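You operate a simulated robot arm through the tools that you are given. There is no shell and no other tool.

You are at the controls of a simulated robot arm. One attempt, no reset.

TASK
Switch the air conditioner on with the remote: cool, 22 degrees, fan high.
Fine: leave the remote in its holder.
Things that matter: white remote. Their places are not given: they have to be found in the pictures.

Only the result counts: the job must be done as asked and must still hold three seconds after the hand-in. Knocking over, shifting, dropping, spilling or breaking anything else fails it.

THE ROBOT
A 7-joint arm with a two-finger gripper, fixed in place. Base frame: the origin is on the floor under the middle of its stand, x ahead of it, y to its left, z up. Readings come in m, degrees, newtons and seconds.
With the tool pointing down near the work surface it reaches from about 0.24 to 0.72 m from the base axis. Its first joint turns from -166.0 to 166.0 degrees. Payload 1.71 kg.
The TCP is the grasp point between the finger pads, 0.02 m short of the fingertips. In the tool frame z runs along the fingers and y along their closing line. The gripper opens to 0.096 m; its body begins 0.113 m behind the TCP.
Orientation is that of the tool frame in the base frame, as a unit quaternion [w, x, y, z]. With the fingers straight down and closing along the base's y, the tool's x points along the base's -x, its y along +y and its z along -z.

THE INTERFACE
- The arm moves only by the tool nudge_tool. Its argument "moves" is a list of rows, each a list of 3 entries, a list of its own where there are three numbers: the gripper command, from -1 (fully open) to 1 (shut), values between in proportion, then the shift along the base's x, y, z in units of 25 mm (1.0 is 25 mm), then the turn, a rotation vector about the base's x, y, z in units of 5 degrees (1.0 is 5 degrees). In form: [[fingers, [tx, ty, tz], [ax, ay, az]], ...]. A call has 1 to 20 rows; each row shifts and turns the commanded pose from where the row before left it. A call with a number of a shift or a turn outside -1 to 1 is refused whole. A row lasts 0.2 s, in which the tool goes at most 0.05 m and 8.6 degrees; a call with a longer step from one row to the next is refused whole, and so is a gripper value outside its range. A pose out of reach is approached as far as the arm can. The call stops where the force on the tool passes 40 N (or 10 N more than at its start, if that is more) or the arm is blocked; 0.2 s more then pass. Each finger travels about 0.153 m/s and halts on what it meets, pressing with about 33 N; the grip force reading is that of the motor and also rises with nothing between the fingers. The clock runs only during rows and for 0.2 s after the last one: add rows that do not move to give the fingers time. The reply holds the time, the measured pose of the TCP, the force on the tool along the base axes, the opening and the grip force, in the units named above and with some noise, with the torque about the TCP (base axes, N m) and any sound that the robot's microphone picked up.
- Cameras (640 x 400 px; columns grow to the right, rows downward): "scene" is fixed at [0.0519, 0.6521, 1.6935]; the picture's right is [-0.74, -0.67, 0.00], its down [-0.36, 0.39, -0.85] and it looks along [0.57, -0.63, -0.53] (base axes); focal length 372 px, centre (320, 200). "wrist" rides on the gripper at [0.066, 0.014, -0.145] in the tool frame; the picture's right is [-0.21, 0.98, 0.00], its down [-0.88, -0.18, -0.45] and it looks along [-0.44, -0.09, 0.90] (tool axes); focal length 275 px, centre (320, 200).
- grab_frame(camera): a new picture of that camera. It takes no simulated time.
- slide_trunk(by): moves the trunk up (or, below 0, down) by that many m; the arm rides with it, the base frame stays. It gives what a move gives, with no picture.
- measure_at(camera, pixels): for up to 12 pixels [column, row] of the newest picture of that camera ("zoom" is the newest enlarged one), the place [x, y, z] in the base frame of the surface seen there, good to about 0.003 m. It takes no simulated time.
- zoom(camera, box): a new picture of the part [left, top, right, bottom] of that camera's present view, enlarged. It takes no simulated time.
- sign_off(): hands the job in; it is judged then, once.

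Open the gripper and draw the arm clear of the work before you hand the job in, unless the task says otherwise.

The tools are called after "Call:" by a JSON object that holds its "name" and its "arguments". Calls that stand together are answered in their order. nudge_tool: Moves the arm, as the interface text tells. Its arguments: {"type":"object","properties":{"moves":{"type":"array","items":{"type":"array"}}},"required":["moves"]} The other tools are called the same way: slide_trunk (by) moves the trunk up or down; grab_frame (camera) takes a picture; measure_at (camera, pixels) gives the place of the surface under pixels of a picture; zoom (camera, box) takes an enlarged picture of a part of a camera's view; sign_off () hands the job in.

At the start:

```text
t: 0.0
tool_pos: [0.4101, 0.2207, 1.4327]
tool_rot: [-0.001, 0.0, 1.0, -0.001]
wrist_force: [0.3, 0.9, 0.4]
moment: [-0.01, 0.02, -0.06]
opening: 0.0957
gripper_force: 0.0
trunk travel left (down, up): [-0.3, 0.086]
```

scene: 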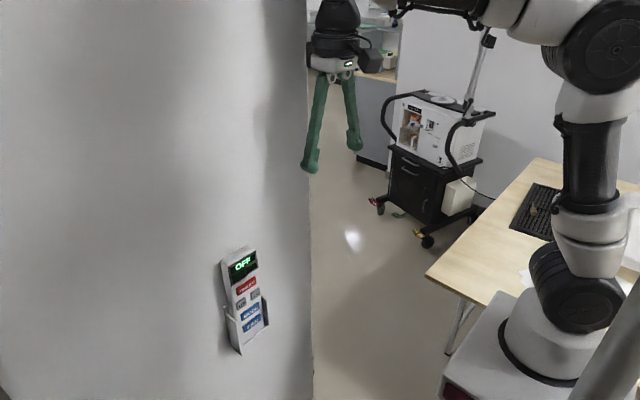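
wrist: 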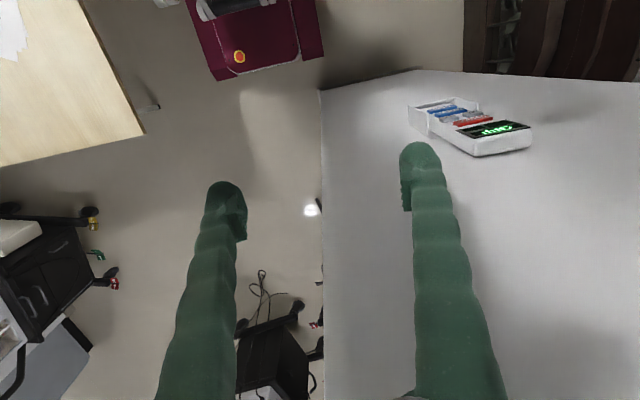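

The scene picture shows the remote in a wall holder around (245, 300) with an "OFF" display. I zoom in on it from both cameras to read the buttons.

Call:
{"name": "zoom", "arguments": {"camera": "scene", "box": [200, 235, 290, 365]}}

Call:
{"name": "zoom", "arguments": {"camera": "wrist", "box": [395, 80, 545, 170]}}

```text
3.08 times, centred on (245, 300) of scene
```

zoom: 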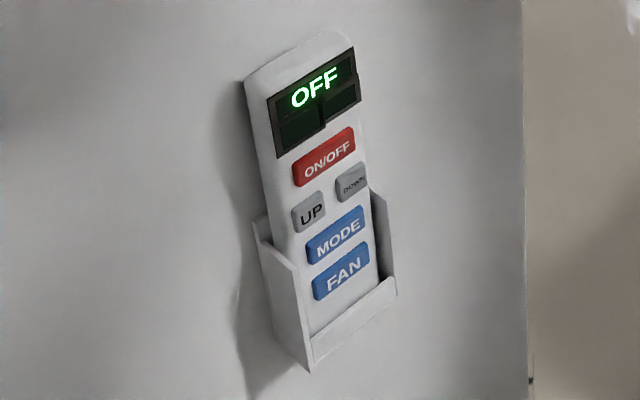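

```text
4.27 times, centred on (470, 125) of wrist
```

zoom: 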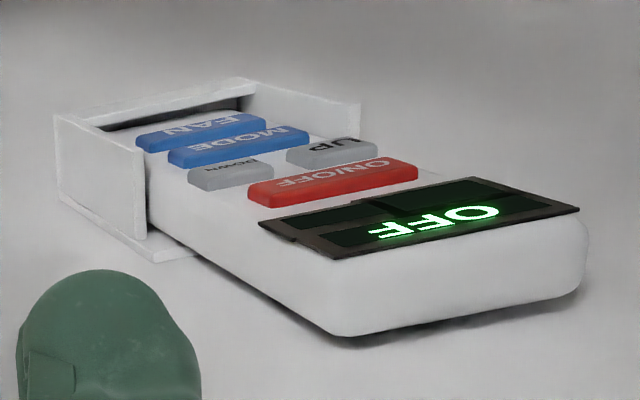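

The zooms show buttons ON/OFF, UP, DOWN, MODE, FAN. I measure their places in the wrist zoom, along with wall and holder points.

Call:
{"name": "measure_at", "arguments": {"camera": "zoom", "pixels": [[332, 182], [332, 152], [230, 175], [240, 147], [200, 132], [265, 222], [578, 210], [245, 80], [355, 105], [58, 115], [143, 150], [450, 140]]}}

Call:
{"name": "measure_at", "arguments": {"camera": "scene", "pixels": [[246, 286], [240, 304], [255, 295], [250, 314], [251, 326], [242, 262], [150, 200], [150, 300], [280, 200], [290, 330], [239, 350], [266, 322]]}}

```text
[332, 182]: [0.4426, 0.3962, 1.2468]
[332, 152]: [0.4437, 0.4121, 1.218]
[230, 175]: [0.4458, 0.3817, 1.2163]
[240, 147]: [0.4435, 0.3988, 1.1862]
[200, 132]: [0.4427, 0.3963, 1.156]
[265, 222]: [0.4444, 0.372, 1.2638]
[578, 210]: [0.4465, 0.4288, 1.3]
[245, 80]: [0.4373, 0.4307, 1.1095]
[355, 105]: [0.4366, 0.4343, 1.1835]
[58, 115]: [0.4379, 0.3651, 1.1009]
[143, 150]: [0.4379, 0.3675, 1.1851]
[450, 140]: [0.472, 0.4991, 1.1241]
```

```text
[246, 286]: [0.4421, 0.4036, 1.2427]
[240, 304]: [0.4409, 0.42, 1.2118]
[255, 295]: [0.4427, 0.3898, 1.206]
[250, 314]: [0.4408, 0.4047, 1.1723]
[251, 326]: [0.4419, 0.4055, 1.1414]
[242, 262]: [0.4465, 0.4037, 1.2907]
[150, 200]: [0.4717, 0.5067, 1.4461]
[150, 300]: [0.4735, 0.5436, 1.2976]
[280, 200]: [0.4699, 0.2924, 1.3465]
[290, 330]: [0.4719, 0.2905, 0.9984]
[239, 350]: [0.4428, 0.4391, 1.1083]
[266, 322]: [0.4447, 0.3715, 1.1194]
```

Wall is at x≈0.472, remote face x≈0.4455, button tops x≈0.442. Next I look closely at the fingers (scene around (330,110)) and the remote from the wrist to learn the fingertip size.

Call:
{"name": "zoom", "arguments": {"camera": "scene", "box": [270, 40, 400, 190]}}

Call:
{"name": "zoom", "arguments": {"camera": "scene", "box": [215, 240, 275, 360]}}

```text
2.67 times, centred on (335, 115) of scene
```

zoom: 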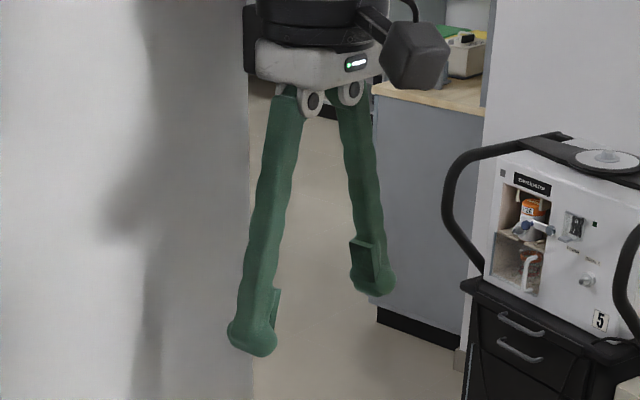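

```text
3.33 times, centred on (245, 300) of scene
```

zoom: 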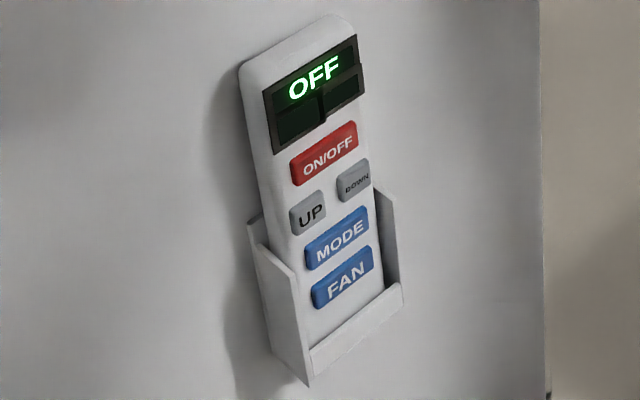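

The remote zoom clearly shows the button outlines; I measure their corners in this zoom for precise centres.

Call:
{"name": "measure_at", "arguments": {"camera": "zoom", "pixels": [[296, 162], [351, 128], [295, 183], [353, 149], [294, 213], [321, 196], [295, 231], [322, 214], [342, 182], [364, 167], [344, 199], [367, 183]]}}

Call:
{"name": "measure_at", "arguments": {"camera": "zoom", "pixels": [[311, 246], [363, 212], [312, 266], [365, 231], [317, 287], [366, 252], [320, 305], [368, 270], [275, 265], [390, 195], [330, 345], [280, 140]]}}

```text
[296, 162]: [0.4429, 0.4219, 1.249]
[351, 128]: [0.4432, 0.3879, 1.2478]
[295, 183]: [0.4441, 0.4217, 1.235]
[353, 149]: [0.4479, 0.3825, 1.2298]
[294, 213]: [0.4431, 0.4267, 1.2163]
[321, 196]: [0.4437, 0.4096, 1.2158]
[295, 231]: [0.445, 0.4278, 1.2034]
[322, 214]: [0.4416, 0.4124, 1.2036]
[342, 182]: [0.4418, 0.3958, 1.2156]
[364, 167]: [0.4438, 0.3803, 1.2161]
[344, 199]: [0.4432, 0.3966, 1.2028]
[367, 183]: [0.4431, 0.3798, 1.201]
```

```text
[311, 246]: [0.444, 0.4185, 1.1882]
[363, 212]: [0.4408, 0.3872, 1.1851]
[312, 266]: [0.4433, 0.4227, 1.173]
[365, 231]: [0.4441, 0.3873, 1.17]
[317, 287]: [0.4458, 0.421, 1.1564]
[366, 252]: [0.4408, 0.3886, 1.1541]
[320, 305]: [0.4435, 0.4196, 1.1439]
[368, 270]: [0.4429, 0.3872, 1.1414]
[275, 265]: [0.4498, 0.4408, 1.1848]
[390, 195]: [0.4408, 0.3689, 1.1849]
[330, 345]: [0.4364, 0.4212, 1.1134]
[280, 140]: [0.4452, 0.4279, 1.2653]
```

The rounded fingertips are ~25 mm wide and buttons are ~31 mm apart, so I'll press with one fingertip (+y finger), the hand pointing at +x. I first turn the tool 45° toward the wall, while backing off slightly and shifting in y, high above the remote.

Call:
{"name": "nudge_tool", "arguments": {"moves": [[-1, [-0.2, 0.5, 0], [0, -1, 0]], [-1, [-0.2, 0.5, 0], [0, -1, 0]], [-1, [-0.2, 0.5, 0], [0, -1, 0]], [-1, [-0.2, 0.5, 0], [0, -1, 0]], [-1, [-0.2, 0.5, 0], [0, -1, 0]], [-1, [-0.2, 0.5, 0], [0, -1, 0]], [-1, [-0.2, 0.5, 0], [0, -1, 0]], [-1, [-0.2, 0.5, 0], [0, -1, 0]], [-1, [-0.2, 0.5, 0], [0, -1, 0]], [-1, [0, 0, 0], [0, 0, 0]]]}}

```text
t: 2.2
tool_pos: [0.344, 0.3323, 1.4393]
tool_rot: [0.389, 0.0, 0.921, 0.001]
wrist_force: [-0.4, 0.1, -0.5]
moment: [0.03, 0.03, 0.0]
opening: 0.0959
gripper_force: 0.1
trunk travel left (down, up): [-0.3, 0.086]
```

The tool turned 45° but x is 0.344 (expected 0.365), so I check both cameras before turning further.

Call:
{"name": "grab_frame", "arguments": {"camera": "scene"}}

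Call:
{"name": "grab_frame", "arguments": {"camera": "wrist"}}

```text
taken
```

scene: 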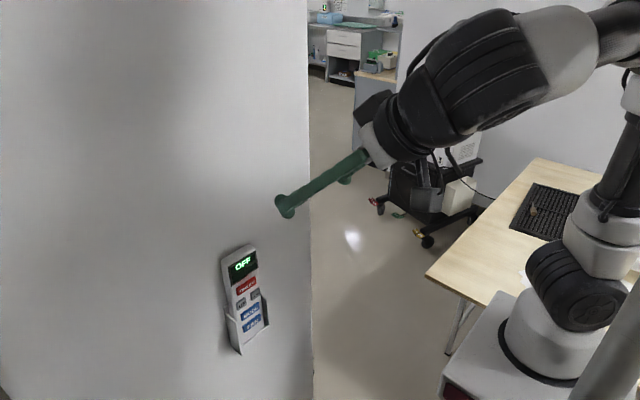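

```text
taken
```

wrist: 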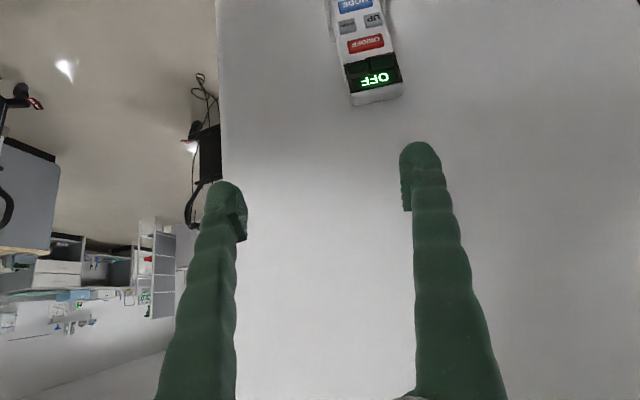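

The view is clear and the arm is well placed. I continue the turn by another 45° so the fingers point at the wall, keeping clear of it.

Call:
{"name": "nudge_tool", "arguments": {"moves": [[-1, [0, 0.05, 0], [0, -1, 0]], [-1, [0, 0.05, 0], [0, -1, 0]], [-1, [0, 0.05, 0], [0, -1, 0]], [-1, [0, 0.05, 0], [0, -1, 0]], [-1, [0, 0.05, 0], [0, -1, 0]], [-1, [0, 0.05, 0], [0, -1, 0]], [-1, [0, 0.05, 0], [0, -1, 0]], [-1, [0, 0.05, 0], [0, -1, 0]], [-1, [0, 0.05, 0], [0, -1, 0]], [-1, [0, 0, 0], [0, 0, 0]], [-1, [0, 0, 0], [0, 0, 0]]]}}

```text
t: 4.6
tool_pos: [0.3435, 0.343, 1.4392]
tool_rot: [0.713, -0.001, 0.702, 0.001]
wrist_force: [0.5, -0.6, 0.2]
moment: [0.02, 0.02, 0.0]
opening: 0.0959
gripper_force: 0.1
trunk travel left (down, up): [-0.3, 0.086]
```

The tool now points along +x (about 91°) at z=1.439 with tips at x≈0.364, clear of the remote (0.437). I lower the trunk so that the fingers come level with the remote.

Call:
{"name": "slide_trunk", "arguments": {"by": -0.19}}

Call:
{"name": "grab_frame", "arguments": {"camera": "wrist"}}

Call:
{"name": "grab_frame", "arguments": {"camera": "scene"}}

```text
t: 6.7
tool_pos: [0.3456, 0.3439, 1.2495]
tool_rot: [0.711, 0.001, 0.703, -0.001]
wrist_force: [0.5, -0.6, 0.0]
moment: [-0.01, -0.01, 0.01]
opening: 0.0961
gripper_force: 0.1
trunk travel left (down, up): [-0.11, 0.276]
```

```text
taken
```

wrist: 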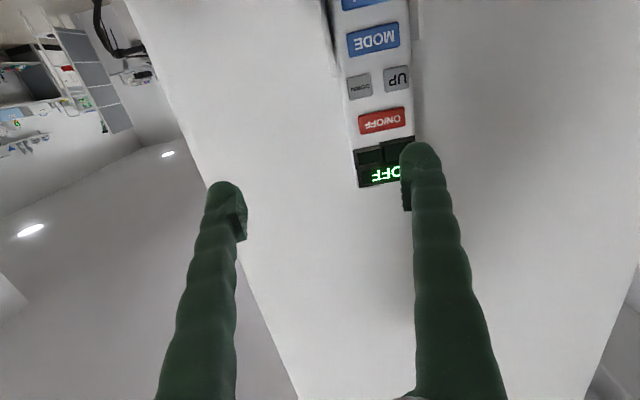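

```text
taken
```

scene: 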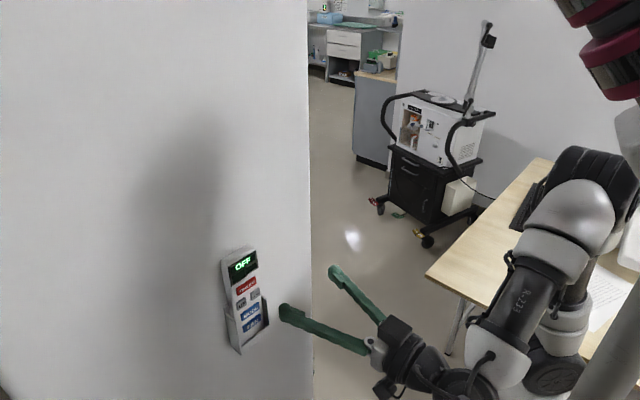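

The wrist view shows the remote straight ahead and the +y fingertip at about (420,150). I measure the fingertip and the buttons in this picture.

Call:
{"name": "measure_at", "arguments": {"camera": "wrist", "pixels": [[382, 120], [398, 78], [360, 86], [373, 39], [365, 3], [380, 155], [421, 146], [421, 160], [405, 155], [437, 155], [406, 205], [500, 150]]}}

Call:
{"name": "measure_at", "arguments": {"camera": "scene", "pixels": [[283, 313], [287, 307], [287, 318], [335, 268], [332, 273], [246, 287], [251, 326], [295, 312]]}}

```text
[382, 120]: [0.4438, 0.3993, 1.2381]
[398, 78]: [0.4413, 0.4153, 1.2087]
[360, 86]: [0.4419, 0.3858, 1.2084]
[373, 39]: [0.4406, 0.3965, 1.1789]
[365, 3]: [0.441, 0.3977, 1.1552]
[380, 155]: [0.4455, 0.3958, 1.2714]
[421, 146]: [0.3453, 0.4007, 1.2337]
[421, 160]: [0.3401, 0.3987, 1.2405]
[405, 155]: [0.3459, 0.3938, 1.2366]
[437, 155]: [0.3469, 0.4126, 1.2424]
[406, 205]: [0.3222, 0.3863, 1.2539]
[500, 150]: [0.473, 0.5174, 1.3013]
```

```text
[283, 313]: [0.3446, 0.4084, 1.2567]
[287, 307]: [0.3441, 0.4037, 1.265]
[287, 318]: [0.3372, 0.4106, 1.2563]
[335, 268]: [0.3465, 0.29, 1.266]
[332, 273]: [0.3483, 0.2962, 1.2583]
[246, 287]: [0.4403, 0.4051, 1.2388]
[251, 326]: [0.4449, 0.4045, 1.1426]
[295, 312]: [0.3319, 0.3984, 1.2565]
```

Button places agree between cameras to a few mm. I zoom in on the fingertip in the scene view around (290,312) to find its foremost point.

Call:
{"name": "zoom", "arguments": {"camera": "scene", "box": [220, 260, 350, 350]}}

Call:
{"name": "zoom", "arguments": {"camera": "wrist", "box": [340, 100, 480, 230]}}

```text
4.44 times, centred on (285, 305) of scene
```

zoom: 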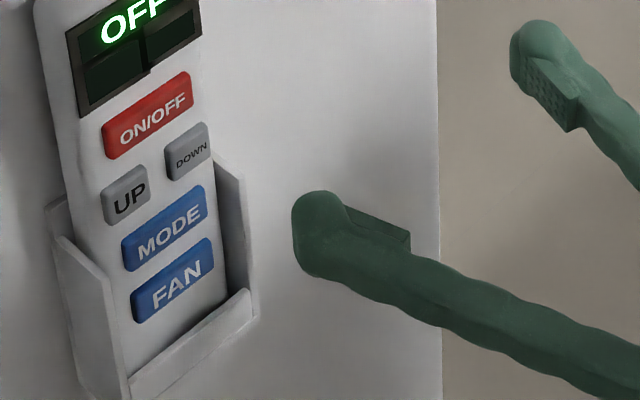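

```text
3.08 times, centred on (410, 165) of wrist
```

zoom: 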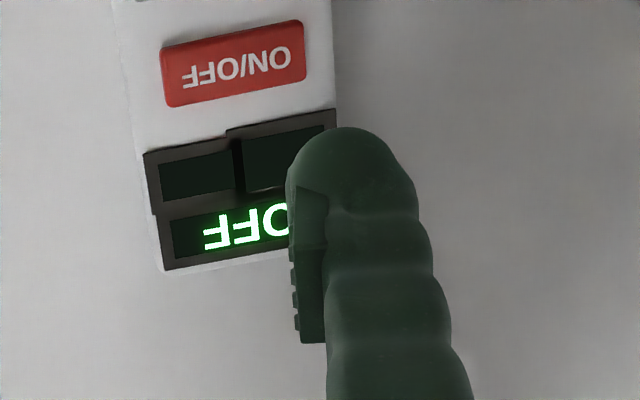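

The fingertip is a rounded cap centred near y≈0.402, z≈1.25. I lower ~9.5 mm to ON/OFF height (1.240) and approach 55 mm, still short of the button.

Call:
{"name": "nudge_tool", "arguments": {"moves": [[-1, [0, 0, -0.38], [0, 0, 0]], [-1, [0.55, 0, 0], [0, 0, 0]], [-1, [0.55, 0, 0], [0, 0, 0]], [-1, [0.55, 0, 0], [0, 0, 0]], [-1, [0.55, 0, 0], [0, 0, 0]], [-1, [0, 0, 0], [0, 0, 0]]]}}

Call:
{"name": "zoom", "arguments": {"camera": "scene", "box": [200, 235, 300, 365]}}

Call:
{"name": "grab_frame", "arguments": {"camera": "wrist"}}

```text
t: 8.1
tool_pos: [0.3981, 0.3425, 1.2401]
tool_rot: [0.712, 0.0, 0.702, 0.0]
wrist_force: [0.0, 0.1, -0.5]
moment: [0.0, -0.02, 0.01]
opening: 0.0958
gripper_force: 0.2
trunk travel left (down, up): [-0.11, 0.276]
```

```text
3.08 times, centred on (250, 300) of scene
```

zoom: 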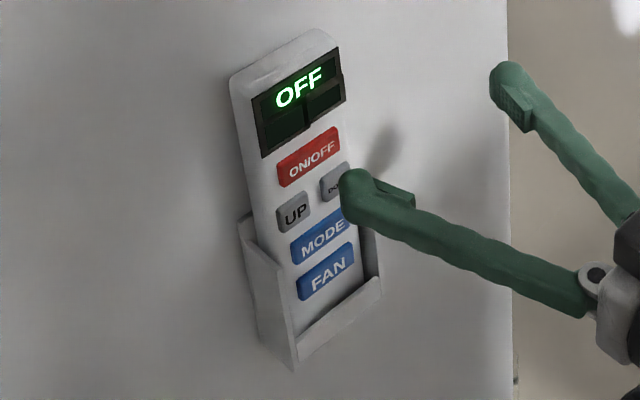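

```text
taken
```

wrist: 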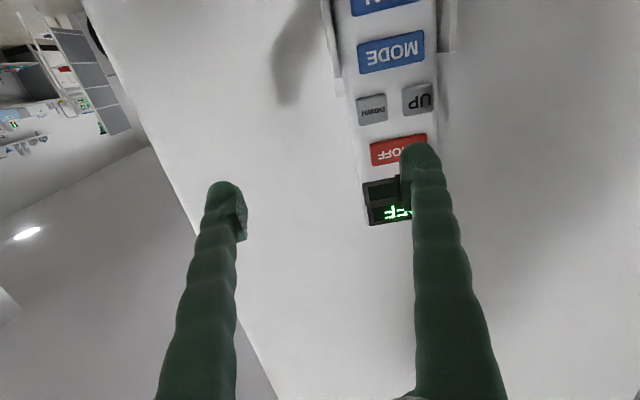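

The fingertip (scene zoom at (350,195)) is now a few cm in front of the remote. I measure its front and sides for alignment.

Call:
{"name": "measure_at", "arguments": {"camera": "zoom", "pixels": [[345, 195], [350, 180], [348, 208], [360, 175], [365, 195], [308, 158], [293, 213], [320, 238], [325, 272], [355, 215]]}}

Call:
{"name": "measure_at", "arguments": {"camera": "wrist", "pixels": [[420, 145], [404, 160], [438, 160], [421, 155], [412, 148], [430, 148], [390, 52], [417, 98], [372, 108], [390, 152]]}}

```text
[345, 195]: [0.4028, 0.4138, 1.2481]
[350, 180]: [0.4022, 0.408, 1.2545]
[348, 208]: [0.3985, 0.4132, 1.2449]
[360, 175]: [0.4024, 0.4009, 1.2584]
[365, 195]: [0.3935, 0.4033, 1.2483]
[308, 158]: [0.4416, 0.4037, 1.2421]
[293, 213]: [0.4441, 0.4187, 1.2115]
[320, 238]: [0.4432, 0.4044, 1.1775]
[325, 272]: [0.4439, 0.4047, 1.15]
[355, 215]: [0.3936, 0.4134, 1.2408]
```

```text
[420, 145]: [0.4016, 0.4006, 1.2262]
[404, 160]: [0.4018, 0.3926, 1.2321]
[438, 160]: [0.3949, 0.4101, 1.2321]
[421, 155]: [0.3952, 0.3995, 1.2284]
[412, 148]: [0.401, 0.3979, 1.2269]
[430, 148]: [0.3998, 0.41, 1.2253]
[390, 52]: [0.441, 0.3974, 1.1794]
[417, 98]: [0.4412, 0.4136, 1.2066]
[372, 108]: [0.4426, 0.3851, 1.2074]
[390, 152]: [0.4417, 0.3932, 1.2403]
```

The tip is centred at about y=0.403, z=1.242 with its front near x≈0.406, aligned with ON/OFF (0.402, 1.240, face 0.4415). I approach another 20 mm and then step 2 mm at a time, watching force and sound.

Call:
{"name": "nudge_tool", "arguments": {"moves": [[-1, [0.4, 0, 0], [0, 0, 0]], [-1, [0.4, 0, 0], [0, 0, 0]], [-1, [0.1, 0, 0], [0, 0, 0]], [-1, [0.1, 0, 0], [0, 0, 0]], [-1, [0, 0, 0], [0, 0, 0]]]}}

Call:
{"name": "zoom", "arguments": {"camera": "scene", "box": [200, 235, 300, 365]}}

```text
t: 9.3
tool_pos: [0.4253, 0.3445, 1.2409]
tool_rot: [0.713, -0.001, 0.701, 0.0]
wrist_force: [-0.4, 0.5, -1.3]
moment: [0.02, 0.02, 0.01]
opening: 0.0961
gripper_force: 0.1
trunk travel left (down, up): [-0.11, 0.276]
```

```text
3.08 times, centred on (250, 300) of scene
```

zoom: 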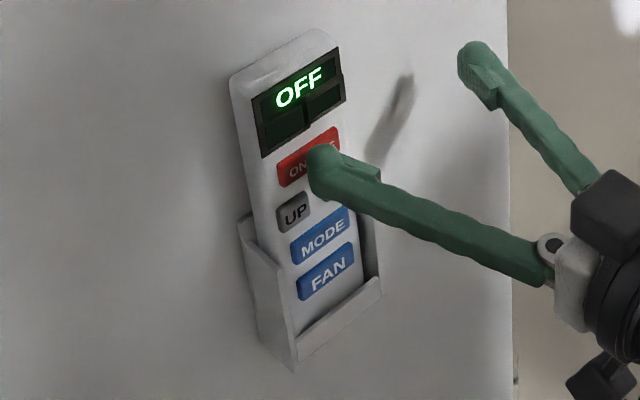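

No contact yet at TCP x=0.425 (no force). I step forward slowly in 1.5–2 mm steps.

Call:
{"name": "nudge_tool", "arguments": {"moves": [[-1, [0.08, 0, 0], [0, 0, 0]], [-1, [0.08, 0, 0], [0, 0, 0]], [-1, [0.06, 0, 0], [0, 0, 0]], [-1, [0, 0, 0], [0, 0, 0]]]}}

```text
t: 10.3
tool_pos: [0.4302, 0.3428, 1.2404]
tool_rot: [0.712, 0.0, 0.702, 0.0]
wrist_force: [-2.1, -0.8, -0.5]
moment: [-0.02, 0.0, 0.11]
opening: 0.0958
gripper_force: 0.1
trunk travel left (down, up): [-0.11, 0.276]
heard: click
```

A click was heard with about 2 N of force. I look at the display.

Call:
{"name": "zoom", "arguments": {"camera": "scene", "box": [215, 240, 275, 300]}}

```text
6.67 times, centred on (245, 270) of scene
```

zoom: 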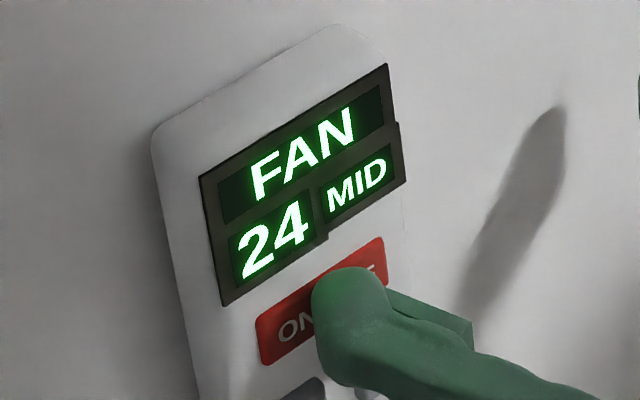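

ON: display shows FAN, 24, MID. I retract 20 mm, then move down 61.5 mm to MODE height (button at (0.402, 1.179)).

Call:
{"name": "nudge_tool", "arguments": {"moves": [[-1, [-0.4, 0, 0], [0, 0, 0]], [-1, [-0.4, 0, 0], [0, 0, 0]], [-1, [0, 0, -0.615], [0, 0, 0]], [-1, [0, 0, -0.615], [0, 0, 0]], [-1, [0, 0, -0.615], [0, 0, 0]], [-1, [0, 0, -0.615], [0, 0, 0]], [-1, [0, 0, 0], [0, 0, 0]]]}}

Call:
{"name": "zoom", "arguments": {"camera": "scene", "box": [200, 235, 300, 365]}}

Call:
{"name": "grab_frame", "arguments": {"camera": "wrist"}}

```text
t: 11.9
tool_pos: [0.4091, 0.3438, 1.1764]
tool_rot: [0.712, 0.0, 0.702, 0.0]
wrist_force: [0.7, -0.7, 0.0]
moment: [0.01, 0.02, -0.01]
opening: 0.0959
gripper_force: 0.0
trunk travel left (down, up): [-0.11, 0.276]
```

```text
3.08 times, centred on (250, 300) of scene
```

zoom: 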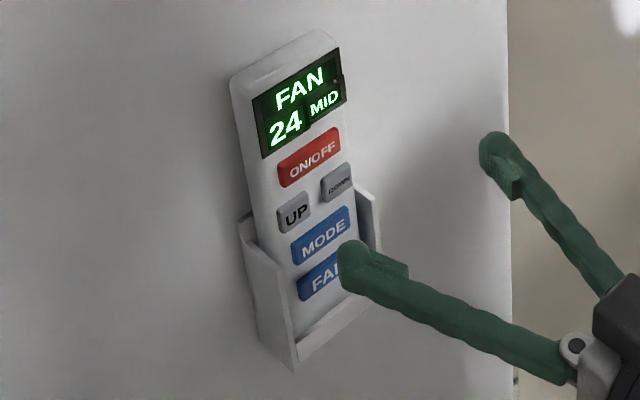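

```text
taken
```

wrist: 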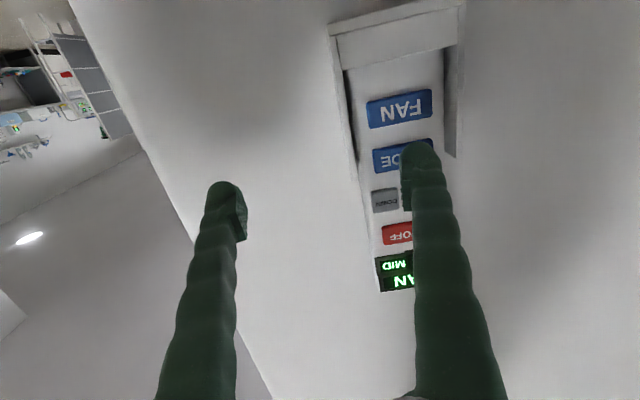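

Display persists. I'm about 2 mm low relative to MODE's centre, so I raise 2 mm, then press to the same depth as before and retract.

Call:
{"name": "nudge_tool", "arguments": {"moves": [[-1, [0, 0, 0.08], [0, 0, 0]], [-1, [0.4, 0, 0], [0, 0, 0]], [-1, [0.24, 0, 0], [0, 0, 0]], [-1, [0.08, 0, 0], [0, 0, 0]], [-1, [0.08, 0, 0], [0, 0, 0]], [-1, [0, 0, 0], [0, 0, 0]]]}}

```text
t: 13.3
tool_pos: [0.4303, 0.3441, 1.1801]
tool_rot: [0.713, -0.001, 0.701, 0.0]
wrist_force: [-2.5, 0.9, -0.1]
moment: [0.01, -0.01, 0.12]
opening: 0.0959
gripper_force: 0.0
trunk travel left (down, up): [-0.11, 0.276]
heard: click
```

A click again at the same depth. I retract 20 mm and read the display.

Call:
{"name": "nudge_tool", "arguments": {"moves": [[-1, [-0.4, 0, 0], [0, 0, 0]], [-1, [-0.4, 0, 0], [0, 0, 0]], [-1, [0, 0, 0], [0, 0, 0]]]}}

Call:
{"name": "zoom", "arguments": {"camera": "scene", "box": [200, 235, 300, 365]}}

```text
t: 14.1
tool_pos: [0.4087, 0.3435, 1.1797]
tool_rot: [0.712, 0.0, 0.702, 0.0]
wrist_force: [0.4, 0.2, -0.3]
moment: [-0.01, -0.01, -0.01]
opening: 0.0962
gripper_force: 0.0
trunk travel left (down, up): [-0.11, 0.276]
```

```text
3.08 times, centred on (250, 300) of scene
```

zoom: 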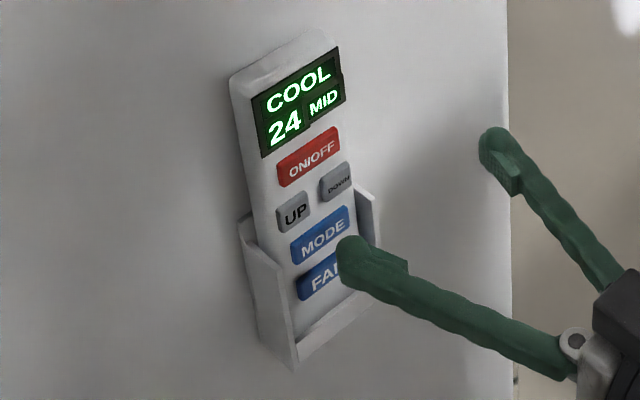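

Display: COOL, 24, MID. Next is the FAN button: I go down 30.5 mm to z≈1.149 and press to the same depth.

Call:
{"name": "nudge_tool", "arguments": {"moves": [[-1, [0, 0, -0.61], [0, 0, 0]], [-1, [0, 0, -0.61], [0, 0, 0]], [-1, [0, 0, 0], [0, 0, 0]]]}}

Call:
{"name": "grab_frame", "arguments": {"camera": "wrist"}}

Call:
{"name": "zoom", "arguments": {"camera": "scene", "box": [200, 235, 300, 365]}}

```text
t: 14.9
tool_pos: [0.409, 0.344, 1.1498]
tool_rot: [0.713, 0.0, 0.701, 0.0]
wrist_force: [0.3, 0.0, -0.6]
moment: [-0.05, -0.01, 0.02]
opening: 0.0963
gripper_force: 0.0
trunk travel left (down, up): [-0.11, 0.276]
```

```text
taken
```

wrist: 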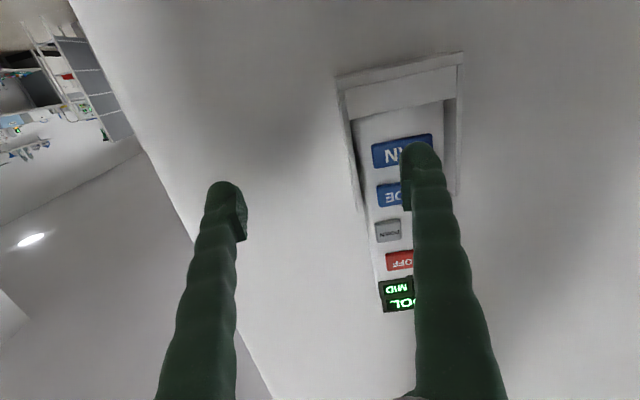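

```text
3.08 times, centred on (250, 300) of scene
```

zoom: 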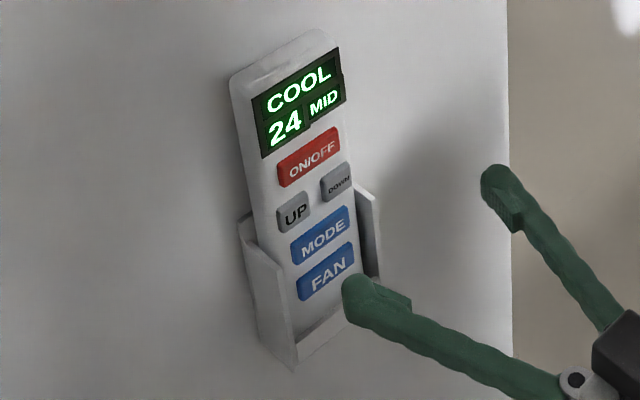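

The tip faces FAN. I check the holder lip's top edge and sides in the wrist picture before pressing.

Call:
{"name": "measure_at", "arguments": {"camera": "wrist", "pixels": [[395, 75], [395, 90], [395, 105], [395, 112], [355, 160], [452, 130], [400, 152], [421, 145], [385, 195]]}}

```text
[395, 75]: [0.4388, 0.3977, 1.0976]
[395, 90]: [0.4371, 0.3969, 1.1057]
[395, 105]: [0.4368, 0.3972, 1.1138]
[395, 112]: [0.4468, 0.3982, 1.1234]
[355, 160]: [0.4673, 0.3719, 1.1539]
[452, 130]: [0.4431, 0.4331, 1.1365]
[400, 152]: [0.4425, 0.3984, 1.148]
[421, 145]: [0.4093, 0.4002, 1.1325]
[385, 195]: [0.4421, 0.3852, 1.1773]
```

Lip top is ~1.117, while the tip's lower edge is ~1.133, so it clears. I press FAN to the same depth.

Call:
{"name": "nudge_tool", "arguments": {"moves": [[-1, [0.4, 0, 0], [0, 0, 0]], [-1, [0.24, 0, 0], [0, 0, 0]], [-1, [0.08, 0, 0], [0, 0, 0]], [-1, [0.08, 0, 0], [0, 0, 0]], [-1, [0, 0, 0], [0, 0, 0]]]}}

```text
t: 16.1
tool_pos: [0.4296, 0.3437, 1.1492]
tool_rot: [0.713, -0.001, 0.701, 0.0]
wrist_force: [-2.4, 0.0, -0.7]
moment: [-0.02, 0.0, 0.12]
opening: 0.0961
gripper_force: 0.1
trunk travel left (down, up): [-0.11, 0.276]
heard: click
```

Click heard. I retract 20 mm and read the display.

Call:
{"name": "nudge_tool", "arguments": {"moves": [[-1, [-0.4, 0, 0], [0, 0, 0]], [-1, [-0.4, 0, 0], [0, 0, 0]], [-1, [0, 0, 0], [0, 0, 0]]]}}

Call:
{"name": "zoom", "arguments": {"camera": "scene", "box": [200, 235, 300, 365]}}

```text
t: 16.9
tool_pos: [0.4095, 0.3439, 1.1496]
tool_rot: [0.713, -0.001, 0.702, 0.001]
wrist_force: [-0.1, 1.1, -0.6]
moment: [-0.02, -0.01, -0.01]
opening: 0.0961
gripper_force: 0.0
trunk travel left (down, up): [-0.11, 0.276]
```

```text
3.08 times, centred on (250, 300) of scene
```

zoom: 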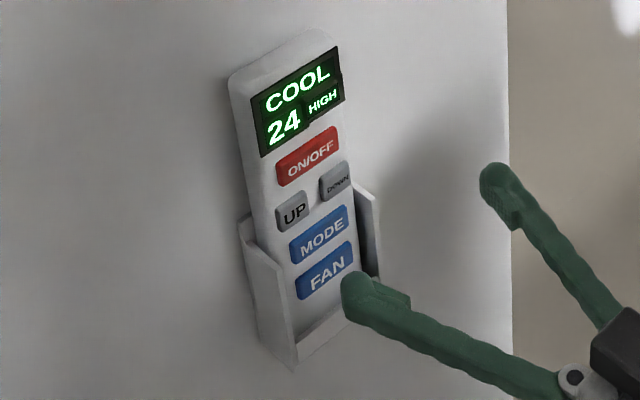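

Display: COOL, 24, HIGH. Next is DOWN at (y≈0.387, z≈1.209): I move up 59 mm and −16 mm in y, then check alignment.

Call:
{"name": "nudge_tool", "arguments": {"moves": [[-1, [0, -0.16, 0.59], [0, 0, 0]], [-1, [0, -0.16, 0.59], [0, 0, 0]], [-1, [0, -0.16, 0.59], [0, 0, 0]], [-1, [0, -0.16, 0.59], [0, 0, 0]], [-1, [0, 0, 0], [0, 0, 0]]]}}

Call:
{"name": "grab_frame", "arguments": {"camera": "wrist"}}

Call:
{"name": "zoom", "arguments": {"camera": "scene", "box": [200, 235, 300, 365]}}

```text
t: 18.1
tool_pos: [0.4096, 0.3287, 1.2086]
tool_rot: [0.712, -0.001, 0.702, 0.001]
wrist_force: [-0.2, 0.3, 0.4]
moment: [-0.01, 0.0, 0.03]
opening: 0.0959
gripper_force: 0.1
trunk travel left (down, up): [-0.11, 0.276]
```

```text
taken
```

wrist: 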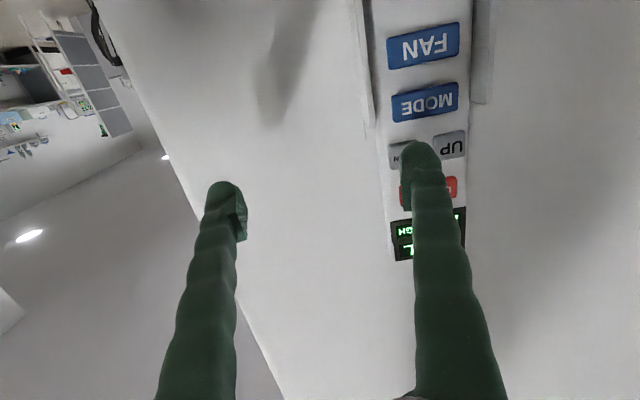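

```text
3.08 times, centred on (250, 300) of scene
```

zoom: 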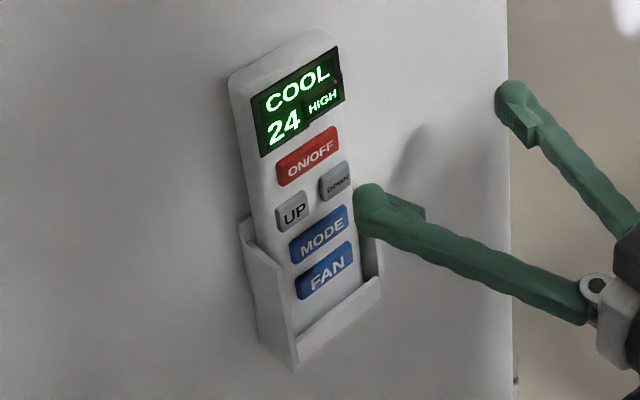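

The projected tip path lands at column ≈405, matching DOWN's centre (left edge 389, width ~32). I press to the same depth.

Call:
{"name": "nudge_tool", "arguments": {"moves": [[-1, [0.4, 0, 0], [0, 0, 0]], [-1, [0.24, 0, 0], [0, 0, 0]], [-1, [0.08, 0, 0], [0, 0, 0]], [-1, [0.08, 0, 0], [0, 0, 0]], [-1, [0, 0, 0], [0, 0, 0]]]}}

```text
t: 19.3
tool_pos: [0.4309, 0.3269, 1.2092]
tool_rot: [0.712, 0.0, 0.702, 0.0]
wrist_force: [-3.8, -0.4, -1.4]
moment: [-0.1, 0.05, 0.18]
opening: 0.096
gripper_force: 0.0
trunk travel left (down, up): [-0.11, 0.276]
heard: click
```

Click heard. I retract 20 mm and read the display.

Call:
{"name": "nudge_tool", "arguments": {"moves": [[-1, [-0.4, 0, 0], [0, 0, 0]], [-1, [-0.4, 0, 0], [0, 0, 0]], [-1, [0, 0, 0], [0, 0, 0]]]}}

Call:
{"name": "zoom", "arguments": {"camera": "scene", "box": [200, 235, 300, 365]}}

```text
t: 20.1
tool_pos: [0.4102, 0.3276, 1.2092]
tool_rot: [0.713, 0.0, 0.701, 0.0]
wrist_force: [-0.2, 0.8, -0.4]
moment: [-0.03, -0.03, -0.04]
opening: 0.096
gripper_force: 0.0
trunk travel left (down, up): [-0.11, 0.276]
```

```text
3.08 times, centred on (250, 300) of scene
```

zoom: 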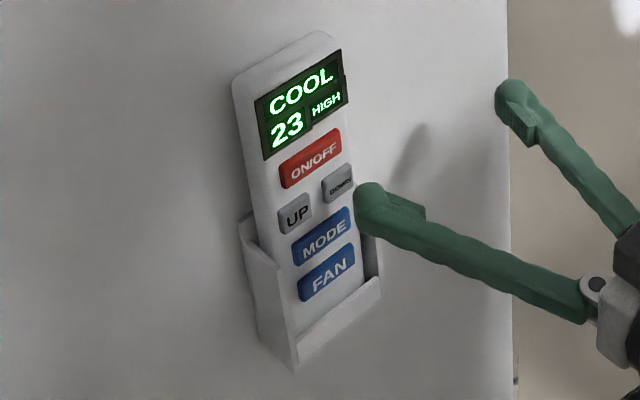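

Display: COOL, 23, HIGH; the remote wiggled only ~1 mm in its holder. I press DOWN once more in the same way.

Call:
{"name": "nudge_tool", "arguments": {"moves": [[-1, [0.4, 0, 0], [0, 0, 0]], [-1, [0.24, 0, 0], [0, 0, 0]], [-1, [0.08, 0, 0], [0, 0, 0]], [-1, [0.08, 0, 0], [0, 0, 0]], [-1, [0, 0, 0], [0, 0, 0]]]}}

```text
t: 21.3
tool_pos: [0.4305, 0.3281, 1.2084]
tool_rot: [0.712, 0.0, 0.703, -0.001]
wrist_force: [-1.8, -0.2, -1.2]
moment: [-0.07, 0.01, 0.13]
opening: 0.0961
gripper_force: 0.1
trunk travel left (down, up): [-0.11, 0.276]
heard: click
```

Click heard. I retract straight back well clear of the remote and read the display.

Call:
{"name": "nudge_tool", "arguments": {"moves": [[-1, [-0.4, 0, 0], [0, 0, 0]], [-1, [-0.6, 0, 0], [0, 0, 0]], [-1, [-0.8, 0, 0], [0, 0, 0]], [-1, [-0.8, 0, 0], [0, 0, 0]], [-1, [-0.4, 0, 0], [0, 0, 0]], [-1, [0, 0, 0], [0, 0, 0]]]}}

Call:
{"name": "zoom", "arguments": {"camera": "scene", "box": [200, 235, 300, 365]}}

Call:
{"name": "grab_frame", "arguments": {"camera": "scene"}}

```text
t: 22.7
tool_pos: [0.3549, 0.3283, 1.2089]
tool_rot: [0.712, 0.0, 0.702, 0.0]
wrist_force: [-0.4, -0.1, -0.4]
moment: [-0.01, 0.01, 0.01]
opening: 0.096
gripper_force: 0.1
trunk travel left (down, up): [-0.11, 0.276]
```

```text
3.08 times, centred on (250, 300) of scene
```

zoom: 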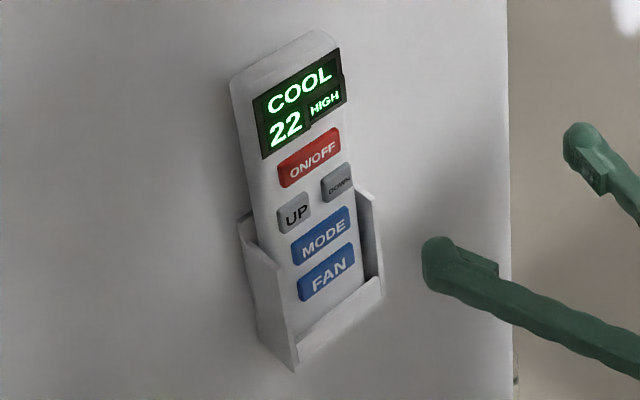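

```text
taken
```

scene: 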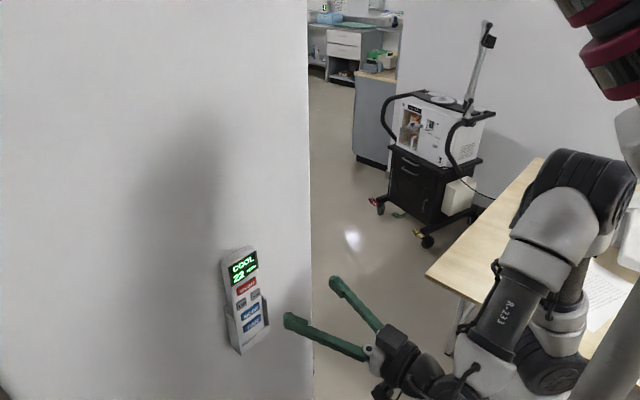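

The display reads COOL, 22, HIGH and the remote sits in its holder. I raise the trunk back along the path used before to draw the arm well clear.

Call:
{"name": "slide_trunk", "arguments": {"by": 0.19}}

Call:
{"name": "zoom", "arguments": {"camera": "scene", "box": [200, 235, 300, 365]}}

Call:
{"name": "grab_frame", "arguments": {"camera": "wrist"}}

```text
t: 24.8
tool_pos: [0.3555, 0.328, 1.3992]
tool_rot: [0.712, -0.001, 0.703, 0.0]
wrist_force: [0.1, 0.4, 0.1]
moment: [-0.01, 0.01, 0.03]
opening: 0.0957
gripper_force: 0.0
trunk travel left (down, up): [-0.3, 0.086]
```

```text
3.08 times, centred on (250, 300) of scene
```

zoom: 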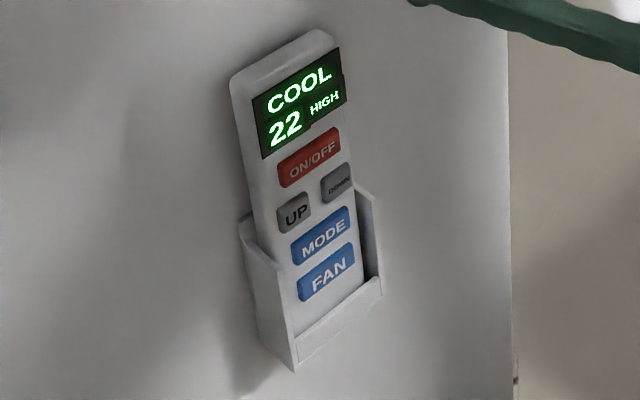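

```text
taken
```

wrist: 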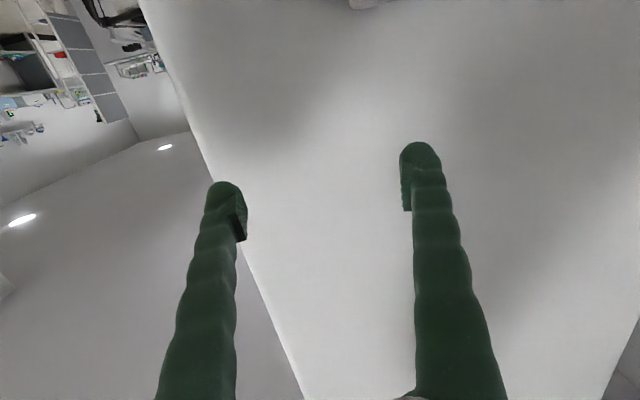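

The display still shows COOL / 22 / HIGH, the remote is seated in its holder, the gripper is open and the arm is clear. I hand the job in.

Call:
{"name": "sign_off", "arguments": {}}

```text
The job is handed in.
```

The remote's display reads COOL, 22, HIGH, and it still did after I drew the arm clear, so I handed the job in. I could only see the remote. The air conditioner itself was not in view, so I can't confirm that it responded.

- **Starting state:** the remote was off. When switched on, it showed FAN, 24, MID.
- **Buttons pressed:** ON/OFF once, MODE once, FAN once and DOWN twice. Every press gave a click and the expected change on the display.
- **Remote and surroundings:** the remote stayed in its holder, moving about 1 mm within it during one press. The arm touched nothing but the buttons.
- **Arm:** the gripper is open and the arm is clear of the remote, with the trunk back at its starting height.
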